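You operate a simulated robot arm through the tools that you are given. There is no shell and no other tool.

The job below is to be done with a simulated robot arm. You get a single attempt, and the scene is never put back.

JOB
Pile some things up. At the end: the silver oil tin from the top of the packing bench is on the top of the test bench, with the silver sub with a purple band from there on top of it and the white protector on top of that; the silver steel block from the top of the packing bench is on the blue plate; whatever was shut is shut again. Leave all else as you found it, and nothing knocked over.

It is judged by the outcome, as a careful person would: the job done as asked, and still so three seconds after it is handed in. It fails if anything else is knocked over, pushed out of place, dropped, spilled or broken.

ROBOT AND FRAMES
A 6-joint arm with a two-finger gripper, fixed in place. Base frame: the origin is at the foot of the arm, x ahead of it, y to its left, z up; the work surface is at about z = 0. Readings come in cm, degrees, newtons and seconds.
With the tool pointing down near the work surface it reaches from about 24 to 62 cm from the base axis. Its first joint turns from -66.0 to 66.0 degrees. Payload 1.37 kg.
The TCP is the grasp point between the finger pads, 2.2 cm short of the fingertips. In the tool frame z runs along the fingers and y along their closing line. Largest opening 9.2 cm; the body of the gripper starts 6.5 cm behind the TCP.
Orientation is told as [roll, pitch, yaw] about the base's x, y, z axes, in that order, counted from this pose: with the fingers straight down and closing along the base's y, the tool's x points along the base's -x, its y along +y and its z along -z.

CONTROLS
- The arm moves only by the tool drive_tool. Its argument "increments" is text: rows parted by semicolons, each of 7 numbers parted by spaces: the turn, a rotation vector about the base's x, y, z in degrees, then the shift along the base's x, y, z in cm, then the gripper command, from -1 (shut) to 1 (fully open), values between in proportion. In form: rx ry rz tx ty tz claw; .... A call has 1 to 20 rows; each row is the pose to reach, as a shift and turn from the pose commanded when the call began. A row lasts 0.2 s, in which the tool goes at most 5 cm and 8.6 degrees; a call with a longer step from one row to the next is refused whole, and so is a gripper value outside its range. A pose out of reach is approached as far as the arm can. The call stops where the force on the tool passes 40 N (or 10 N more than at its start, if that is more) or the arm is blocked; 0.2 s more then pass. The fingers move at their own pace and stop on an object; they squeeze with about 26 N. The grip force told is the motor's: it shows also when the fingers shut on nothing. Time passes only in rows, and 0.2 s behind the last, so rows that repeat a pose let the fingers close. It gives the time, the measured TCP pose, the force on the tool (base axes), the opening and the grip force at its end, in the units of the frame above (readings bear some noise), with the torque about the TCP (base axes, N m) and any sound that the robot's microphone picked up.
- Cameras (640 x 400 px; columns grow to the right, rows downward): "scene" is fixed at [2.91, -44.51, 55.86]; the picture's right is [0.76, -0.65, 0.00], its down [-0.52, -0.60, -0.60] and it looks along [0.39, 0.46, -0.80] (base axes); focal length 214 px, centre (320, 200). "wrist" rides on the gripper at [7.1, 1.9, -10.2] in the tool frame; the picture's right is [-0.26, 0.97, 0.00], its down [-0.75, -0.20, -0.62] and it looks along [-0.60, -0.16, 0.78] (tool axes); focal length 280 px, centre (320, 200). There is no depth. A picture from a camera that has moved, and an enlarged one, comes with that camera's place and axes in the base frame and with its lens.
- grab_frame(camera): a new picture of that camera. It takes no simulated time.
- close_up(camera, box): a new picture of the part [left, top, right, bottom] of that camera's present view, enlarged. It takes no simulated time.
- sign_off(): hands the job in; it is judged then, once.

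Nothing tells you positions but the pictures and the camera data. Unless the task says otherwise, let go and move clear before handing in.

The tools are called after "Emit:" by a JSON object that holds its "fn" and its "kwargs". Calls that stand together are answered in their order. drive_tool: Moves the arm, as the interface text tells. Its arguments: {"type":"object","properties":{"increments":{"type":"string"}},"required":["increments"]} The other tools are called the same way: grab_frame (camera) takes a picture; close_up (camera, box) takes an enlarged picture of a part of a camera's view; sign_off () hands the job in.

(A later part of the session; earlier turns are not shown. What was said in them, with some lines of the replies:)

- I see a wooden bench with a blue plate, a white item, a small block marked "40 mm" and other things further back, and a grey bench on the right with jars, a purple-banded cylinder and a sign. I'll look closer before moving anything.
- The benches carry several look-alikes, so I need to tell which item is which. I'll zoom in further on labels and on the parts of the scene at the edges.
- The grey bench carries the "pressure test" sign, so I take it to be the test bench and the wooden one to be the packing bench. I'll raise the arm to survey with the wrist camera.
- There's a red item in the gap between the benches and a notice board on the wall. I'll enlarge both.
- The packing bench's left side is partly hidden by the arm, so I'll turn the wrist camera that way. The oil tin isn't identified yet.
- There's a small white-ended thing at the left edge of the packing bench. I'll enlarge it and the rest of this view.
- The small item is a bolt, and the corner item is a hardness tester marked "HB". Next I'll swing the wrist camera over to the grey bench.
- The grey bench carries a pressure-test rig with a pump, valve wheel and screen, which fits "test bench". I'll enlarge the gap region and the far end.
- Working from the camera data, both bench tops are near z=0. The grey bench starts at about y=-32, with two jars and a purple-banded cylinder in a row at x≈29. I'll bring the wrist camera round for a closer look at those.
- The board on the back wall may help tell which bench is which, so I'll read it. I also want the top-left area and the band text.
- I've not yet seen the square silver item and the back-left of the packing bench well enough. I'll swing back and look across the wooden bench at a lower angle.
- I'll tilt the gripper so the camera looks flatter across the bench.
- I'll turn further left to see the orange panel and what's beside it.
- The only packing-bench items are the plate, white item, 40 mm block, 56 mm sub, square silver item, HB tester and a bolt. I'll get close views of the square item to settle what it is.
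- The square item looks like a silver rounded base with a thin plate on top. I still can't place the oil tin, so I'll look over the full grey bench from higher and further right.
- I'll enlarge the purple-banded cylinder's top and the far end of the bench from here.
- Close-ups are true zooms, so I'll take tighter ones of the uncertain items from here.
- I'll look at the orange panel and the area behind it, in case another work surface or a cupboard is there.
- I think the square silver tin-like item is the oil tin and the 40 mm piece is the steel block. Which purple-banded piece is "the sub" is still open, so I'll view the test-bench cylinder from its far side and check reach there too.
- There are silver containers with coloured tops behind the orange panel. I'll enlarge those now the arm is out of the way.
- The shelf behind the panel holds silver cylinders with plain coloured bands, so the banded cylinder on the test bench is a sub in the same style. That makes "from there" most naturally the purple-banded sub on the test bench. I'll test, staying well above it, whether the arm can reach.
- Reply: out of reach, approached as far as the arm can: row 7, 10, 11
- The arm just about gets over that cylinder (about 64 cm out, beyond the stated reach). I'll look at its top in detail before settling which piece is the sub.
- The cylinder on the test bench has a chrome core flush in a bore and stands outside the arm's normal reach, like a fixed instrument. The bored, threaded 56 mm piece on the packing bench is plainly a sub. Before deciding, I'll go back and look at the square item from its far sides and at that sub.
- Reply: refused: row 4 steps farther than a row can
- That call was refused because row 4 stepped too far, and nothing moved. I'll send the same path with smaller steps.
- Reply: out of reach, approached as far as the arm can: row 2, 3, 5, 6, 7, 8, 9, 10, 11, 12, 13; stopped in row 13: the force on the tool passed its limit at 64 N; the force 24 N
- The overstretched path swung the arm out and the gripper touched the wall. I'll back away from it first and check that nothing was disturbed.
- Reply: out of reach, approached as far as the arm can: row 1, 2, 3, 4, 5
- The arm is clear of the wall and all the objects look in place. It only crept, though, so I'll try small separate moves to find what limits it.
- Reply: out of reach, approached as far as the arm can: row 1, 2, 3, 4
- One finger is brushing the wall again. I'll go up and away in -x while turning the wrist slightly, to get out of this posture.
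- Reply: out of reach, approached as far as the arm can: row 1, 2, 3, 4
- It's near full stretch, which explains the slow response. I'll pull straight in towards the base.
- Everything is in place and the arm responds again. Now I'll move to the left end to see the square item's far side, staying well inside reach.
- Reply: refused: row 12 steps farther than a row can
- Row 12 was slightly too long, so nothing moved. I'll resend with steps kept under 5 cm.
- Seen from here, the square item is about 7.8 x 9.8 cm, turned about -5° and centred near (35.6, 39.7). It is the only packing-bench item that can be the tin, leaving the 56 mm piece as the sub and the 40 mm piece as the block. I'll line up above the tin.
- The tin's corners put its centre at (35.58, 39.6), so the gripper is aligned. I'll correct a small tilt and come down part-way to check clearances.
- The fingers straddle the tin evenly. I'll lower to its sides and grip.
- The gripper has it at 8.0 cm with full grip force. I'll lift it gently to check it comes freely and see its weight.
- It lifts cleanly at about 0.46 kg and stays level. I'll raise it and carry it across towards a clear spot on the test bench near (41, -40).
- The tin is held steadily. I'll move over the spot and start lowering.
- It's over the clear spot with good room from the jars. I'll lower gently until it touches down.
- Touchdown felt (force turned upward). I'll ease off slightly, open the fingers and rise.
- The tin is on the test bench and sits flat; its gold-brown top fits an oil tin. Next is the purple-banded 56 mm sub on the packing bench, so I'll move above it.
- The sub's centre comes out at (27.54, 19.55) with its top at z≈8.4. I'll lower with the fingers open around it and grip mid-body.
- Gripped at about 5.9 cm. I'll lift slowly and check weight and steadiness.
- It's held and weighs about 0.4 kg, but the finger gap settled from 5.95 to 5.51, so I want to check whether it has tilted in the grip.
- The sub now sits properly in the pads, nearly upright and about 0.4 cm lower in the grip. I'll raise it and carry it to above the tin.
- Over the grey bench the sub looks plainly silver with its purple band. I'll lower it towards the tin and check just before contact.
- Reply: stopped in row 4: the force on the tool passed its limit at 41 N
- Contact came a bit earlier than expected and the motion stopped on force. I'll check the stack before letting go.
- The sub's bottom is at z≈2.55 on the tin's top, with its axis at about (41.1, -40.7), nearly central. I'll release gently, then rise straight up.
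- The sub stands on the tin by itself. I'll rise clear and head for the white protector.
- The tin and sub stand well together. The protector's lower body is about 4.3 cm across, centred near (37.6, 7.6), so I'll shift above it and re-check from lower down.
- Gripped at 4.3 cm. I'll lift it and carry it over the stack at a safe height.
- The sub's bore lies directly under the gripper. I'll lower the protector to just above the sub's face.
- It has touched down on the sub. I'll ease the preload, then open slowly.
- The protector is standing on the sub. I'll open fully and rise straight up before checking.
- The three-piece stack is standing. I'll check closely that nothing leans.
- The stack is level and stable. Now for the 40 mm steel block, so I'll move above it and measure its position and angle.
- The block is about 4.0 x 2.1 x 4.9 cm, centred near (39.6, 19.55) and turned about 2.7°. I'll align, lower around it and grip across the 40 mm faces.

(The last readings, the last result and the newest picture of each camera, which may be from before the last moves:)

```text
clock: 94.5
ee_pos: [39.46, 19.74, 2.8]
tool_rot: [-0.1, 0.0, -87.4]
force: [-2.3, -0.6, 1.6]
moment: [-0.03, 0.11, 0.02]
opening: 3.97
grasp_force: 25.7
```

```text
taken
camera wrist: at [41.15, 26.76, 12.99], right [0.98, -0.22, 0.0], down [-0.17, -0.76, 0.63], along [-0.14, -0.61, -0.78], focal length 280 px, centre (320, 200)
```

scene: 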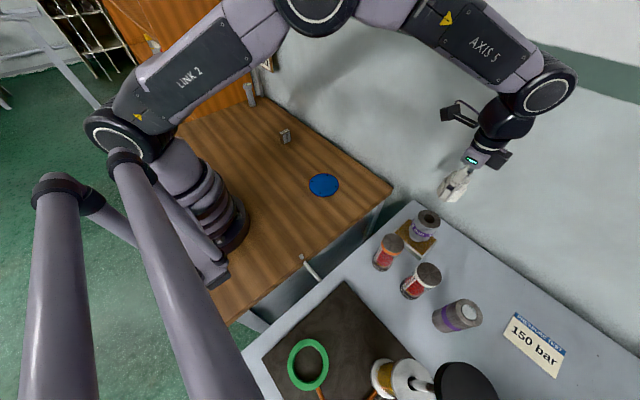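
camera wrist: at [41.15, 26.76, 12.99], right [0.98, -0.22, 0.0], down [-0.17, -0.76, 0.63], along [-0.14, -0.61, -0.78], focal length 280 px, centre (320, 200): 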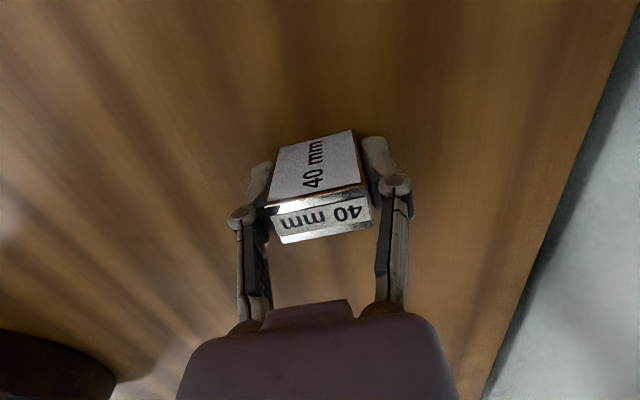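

Gripped at 3.97 cm, matching its 40 mm label. I'll lift it and carry it over the blue plate.

Emit:
{"fn": "drive_tool", "kwargs": {"increments": "0 0 0 0 0 1.5 -1; 0 0 0 0 0 4.5 -1; 0 0 0 0 0 8 -1; 0 0 0 -0.3 -2 11 -1; 0 0 0 -0.8 -6 12 -1; 0 0 0 -1.4 -10 12 -1; 0 0 0 -2 -14 12 -1; 0 0 0 -2.6 -18 12 -1; 0 0 0 -3.2 -22 12 -1; 0 0 0 -3.6 -25 12 -1; 0 0 0 -3.8 -27.5 12 -1; 0 0 0 -3.8 -27.5 12 -1; 0 0 0 -3.8 -27.5 12 -1"}}

Emit:
{"fn": "grab_frame", "kwargs": {"camera": "wrist"}}

Emit:
{"fn": "grab_frame", "kwargs": {"camera": "scene"}}

```text
clock: 97.2
ee_pos: [35.79, -7.82, 14.69]
tool_rot: [-0.1, 0.0, -87.3]
force: [-0.1, 0.2, -2.6]
moment: [-0.01, -0.03, 0.0]
opening: 3.97
grasp_force: 25.4
```

```text
taken
camera wrist: at [37.3, -0.73, 24.89], right [0.98, -0.22, 0.0], down [-0.17, -0.76, 0.63], along [-0.14, -0.61, -0.78], focal length 280 px, centre (320, 200)
```

wrist: 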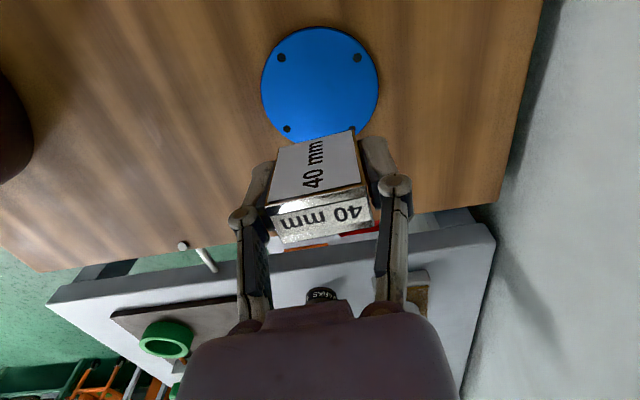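

```text
taken
```

scene: 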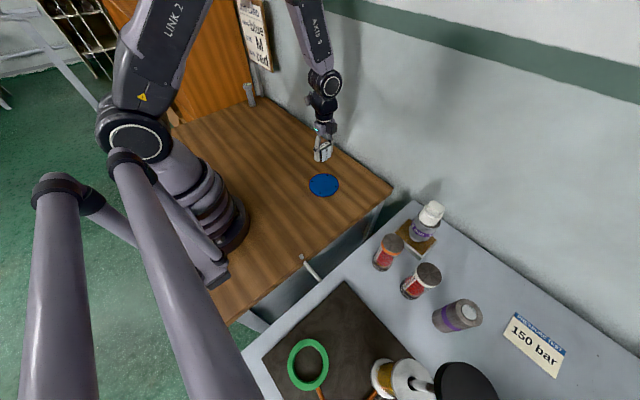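

The plate's centre works out at about (35.55, -8.4). I'll centre over it and lower to just above.

Emit:
{"fn": "drive_tool", "kwargs": {"increments": "0 0 0 -0.2 -0.5 -3 -1; 0 0 0 -0.2 -0.55 -6 -1; 0 0 0 -0.2 -0.55 -8.5 -1; 0 0 0 -0.2 -0.55 -9.5 -1; 0 0 0 -0.2 -0.55 -9.5 -1"}}

Emit:
{"fn": "grab_frame", "kwargs": {"camera": "wrist"}}

Emit:
{"fn": "close_up", "kwargs": {"camera": "scene", "box": [290, 130, 360, 210]}}

```text
clock: 98.5
ee_pos: [35.56, -8.33, 5.32]
tool_rot: [-0.1, 0.0, -87.4]
force: [-0.7, -0.2, -2.9]
moment: [0.02, 0.0, -0.02]
opening: 3.99
grasp_force: 26.1
```

```text
taken
camera wrist: at [37.12, -1.3, 15.45], right [0.98, -0.22, 0.0], down [-0.17, -0.76, 0.63], along [-0.14, -0.61, -0.78], focal length 280 px, centre (320, 200)
```

wrist: 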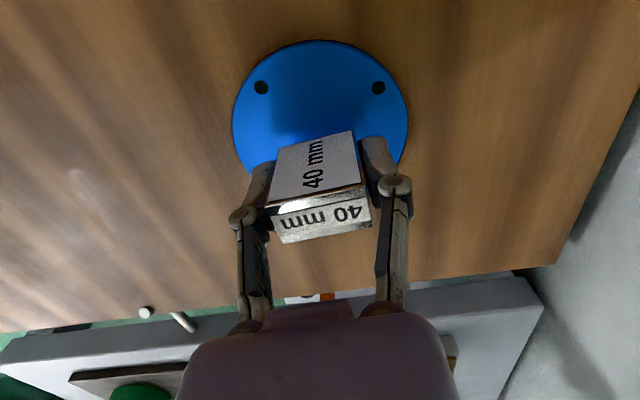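

```text
5.00 times, centred on (325, 170) of scene
camera zoom: at [2.91, -44.51, 55.86], right [0.76, -0.65, 0.0], down [-0.52, -0.6, -0.6], along [0.39, 0.46, -0.8], focal length 1072 px, centre (295, 350)
```

zoom: 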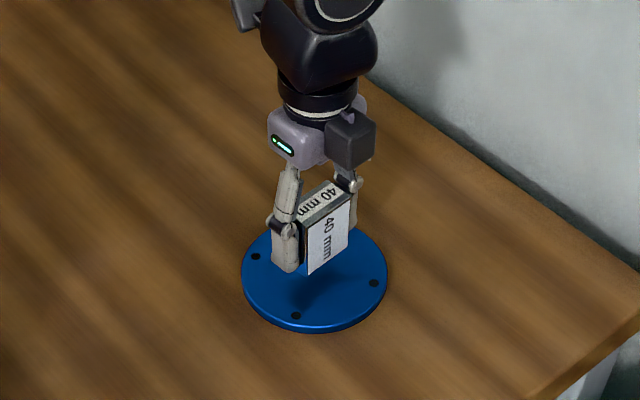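

Emit:
{"fn": "drive_tool", "kwargs": {"increments": "0 0 0 0 0 -0.6 -1; 0 0 0 0 0 -1.0 -1; 0 0 0 0 0 -1.2 -1; 0 0 0 0 0 -1.3 -1; 0 0 0 0 0 -1.4 -1; 0 0 0 0 0 -1.4 -1"}}

```text
clock: 99.8
ee_pos: [35.61, -8.45, 3.86]
tool_rot: [-0.1, 0.1, -87.3]
force: [-0.1, 0.2, -3.4]
moment: [0.03, 0.0, 0.03]
opening: 3.97
grasp_force: 26.1
```

Emit:
{"fn": "drive_tool", "kwargs": {"increments": "0 0 0 0 0 -0.1 -1; 0 0 0 0 0 -0.2 -1; 0 0 0 0 0 -0.3 -1; 0 0 0 0 0 -0.3 -1"}}

```text
clock: 100.8
ee_pos: [35.61, -8.58, 3.68]
tool_rot: [-0.1, 0.0, -87.3]
force: [-2.3, 1.2, 8.8]
moment: [-0.03, 0.13, 0.04]
opening: 3.96
grasp_force: 25.4
```

The block has touched down on the plate. I'll ease off, open slowly and rise clear.

Emit:
{"fn": "drive_tool", "kwargs": {"increments": "0 0 0 0 0 0.05 -1; 0 0 0 0 0 0.05 -0.1; 0 0 0 0 0 0.05 0; 0 0 0 0 0 0.05 0.2; 0 0 0 0 0 0.05 0.6; 0 0 0 0 0 0.05 1; 0 0 0 0 0 1 1; 0 0 0 0 0 4 1; 0 0 0 0 0 8 1; 0 0 0 0 0 12 1; 0 0 0 0 0 16 1; 0 0 0 0 0 16 1"}}

Emit:
{"fn": "grab_frame", "kwargs": {"camera": "wrist"}}

Emit:
{"fn": "close_up", "kwargs": {"camera": "scene", "box": [290, 130, 360, 210]}}

Emit:
{"fn": "grab_frame", "kwargs": {"camera": "scene"}}

```text
clock: 103.5
ee_pos: [35.58, -8.41, 19.49]
tool_rot: [-0.1, 0.0, -87.4]
force: [0.0, -0.2, -0.2]
moment: [-0.01, 0.0, 0.0]
opening: 9.18
grasp_force: 0.1
```

```text
taken
camera wrist: at [37.15, -1.28, 29.75], right [0.98, -0.22, 0.0], down [-0.17, -0.76, 0.63], along [-0.14, -0.61, -0.78], focal length 280 px, centre (320, 200)
```

wrist: 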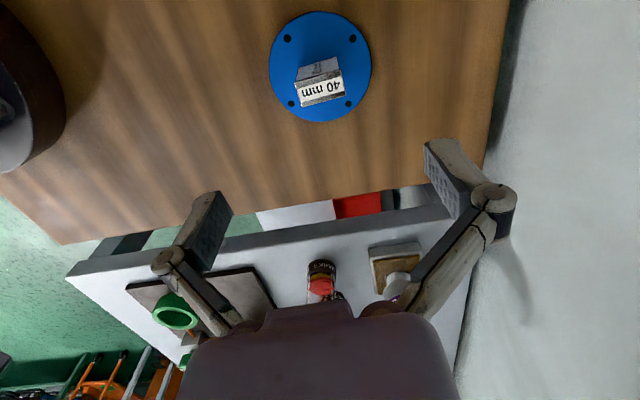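

```text
5.00 times, centred on (325, 170) of scene
camera zoom: at [2.91, -44.51, 55.86], right [0.76, -0.65, 0.0], down [-0.52, -0.6, -0.6], along [0.39, 0.46, -0.8], focal length 1072 px, centre (295, 350)
```

zoom: 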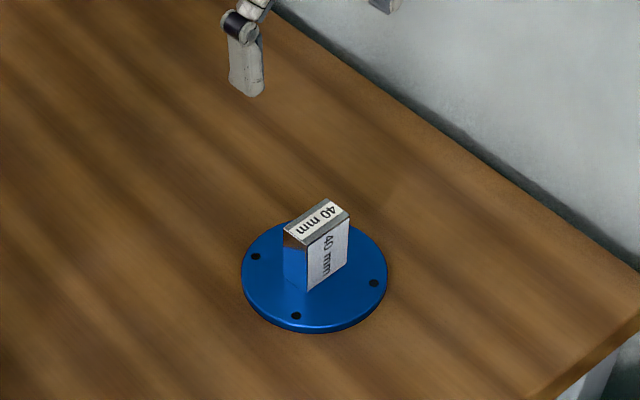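

```text
taken
```

scene: 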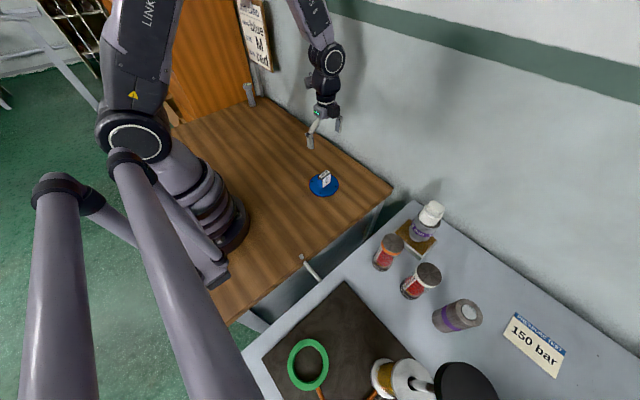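

The block stands on the plate, and the stack on the test bench is unchanged. I'll move the arm well clear and do a last check of both piles and the other items.

Emit:
{"fn": "drive_tool", "kwargs": {"increments": "0 0 0 -0.5 2 3 1; 0 0 0 -1 5 6 1; 0 0 0 -1.5 9 8 1; 0 0 0 -1.5 13 8 1; 0 0 0 -1.5 17 8 1; 0 0 0 -1.5 20 8 1; 0 0 0 -1.5 20 8 1; 0 0 0 -1.5 20 8 1; 0 0 0 -1.5 20 8 1; 0 0 0 -1.5 20 8 1"}}

Emit:
{"fn": "grab_frame", "kwargs": {"camera": "scene"}}

Emit:
{"fn": "close_up", "kwargs": {"camera": "scene", "box": [360, 180, 500, 350]}}

Emit:
{"fn": "close_up", "kwargs": {"camera": "scene", "box": [220, 70, 360, 210]}}

```text
clock: 105.7
ee_pos: [33.94, 11.45, 27.66]
tool_rot: [-0.1, 0.1, -87.3]
force: [0.4, 0.9, -0.4]
moment: [0.03, 0.0, 0.02]
opening: 9.2
grasp_force: 0.0
```

```text
taken
```

scene: 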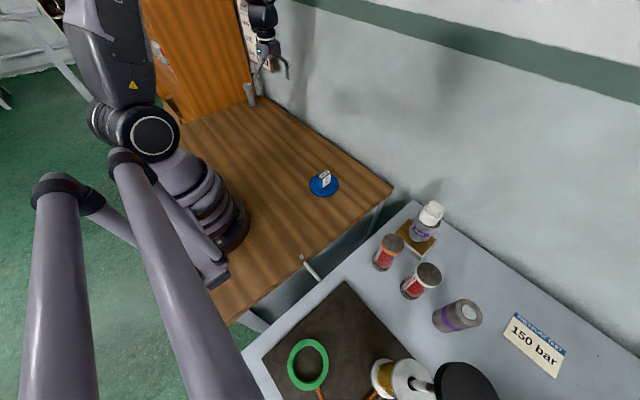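

```text
2.35 times, centred on (430, 265) of scene
camera zoom: at [2.91, -44.51, 55.86], right [0.76, -0.65, 0.0], down [-0.52, -0.6, -0.6], along [0.39, 0.46, -0.8], focal length 505 px, centre (61, 47)
```

zoom: 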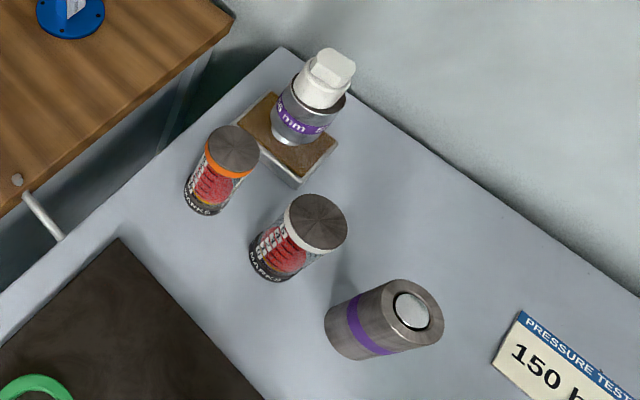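

```text
2.86 times, centred on (290, 140) of scene
camera zoom: at [2.91, -44.51, 55.86], right [0.76, -0.65, 0.0], down [-0.52, -0.6, -0.6], along [0.39, 0.46, -0.8], focal length 613 px, centre (406, 371)
```

zoom: 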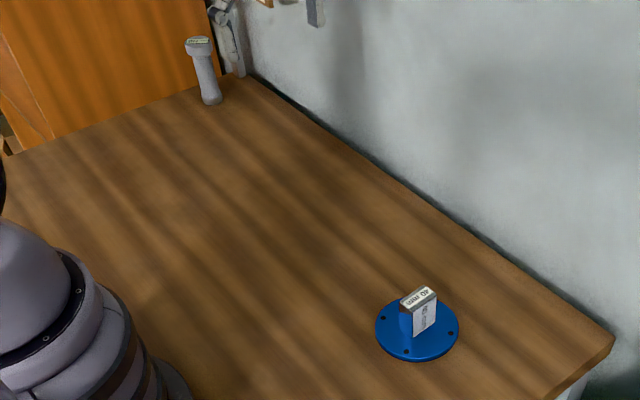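

Both piles are steady. On the test bench the tin carries the purple-banded sub with the white protector on top, and on the packing bench the steel block stands on the blue plate. The jars, the other cylinder and the tester are where they were, nothing was opened, and the arm is clear, so I'm handing it in.

Emit:
{"fn": "sign_off", "kwargs": {}}

```text
The job is handed in.
```

I've handed the job in with both piles built and standing. Two of the objects I had to identify by judgement, so those choices could be wrong.

**Where things are now**
- **Test bench (the grey one):** the silver oil tin is at about (41, -40). The silver purple-banded sub stands on it, with the white protector on top.
- **Packing bench (the wooden one):** the silver steel block marked "40 mm" stands on the blue plate.
- **Everything else:** I opened nothing, so nothing needed shutting. In the last pictures the two jars, the other purple-banded cylinder and the hardness tester were where they started, and nothing was knocked over.

**Choices I made**
- **The oil tin:** nothing was labelled as an oil tin. I used the square silver item with the brown top, because nothing else on the packing bench fitted.
- **The sub:** there were two silver pieces with a purple band, one on each bench, and "from there" could mean either bench. I used the one from the packing bench marked "56 mm". It has a bore and a threaded end like a sub, and the other stood about 64 cm out, past the arm's stated reach.

**A bump on the way:** while I was looking around, before moving anything, the gripper hit the back wall at about 64 N when the arm overstretched. It brushed the wall once more as I backed off. I saw nothing disturbed afterwards.
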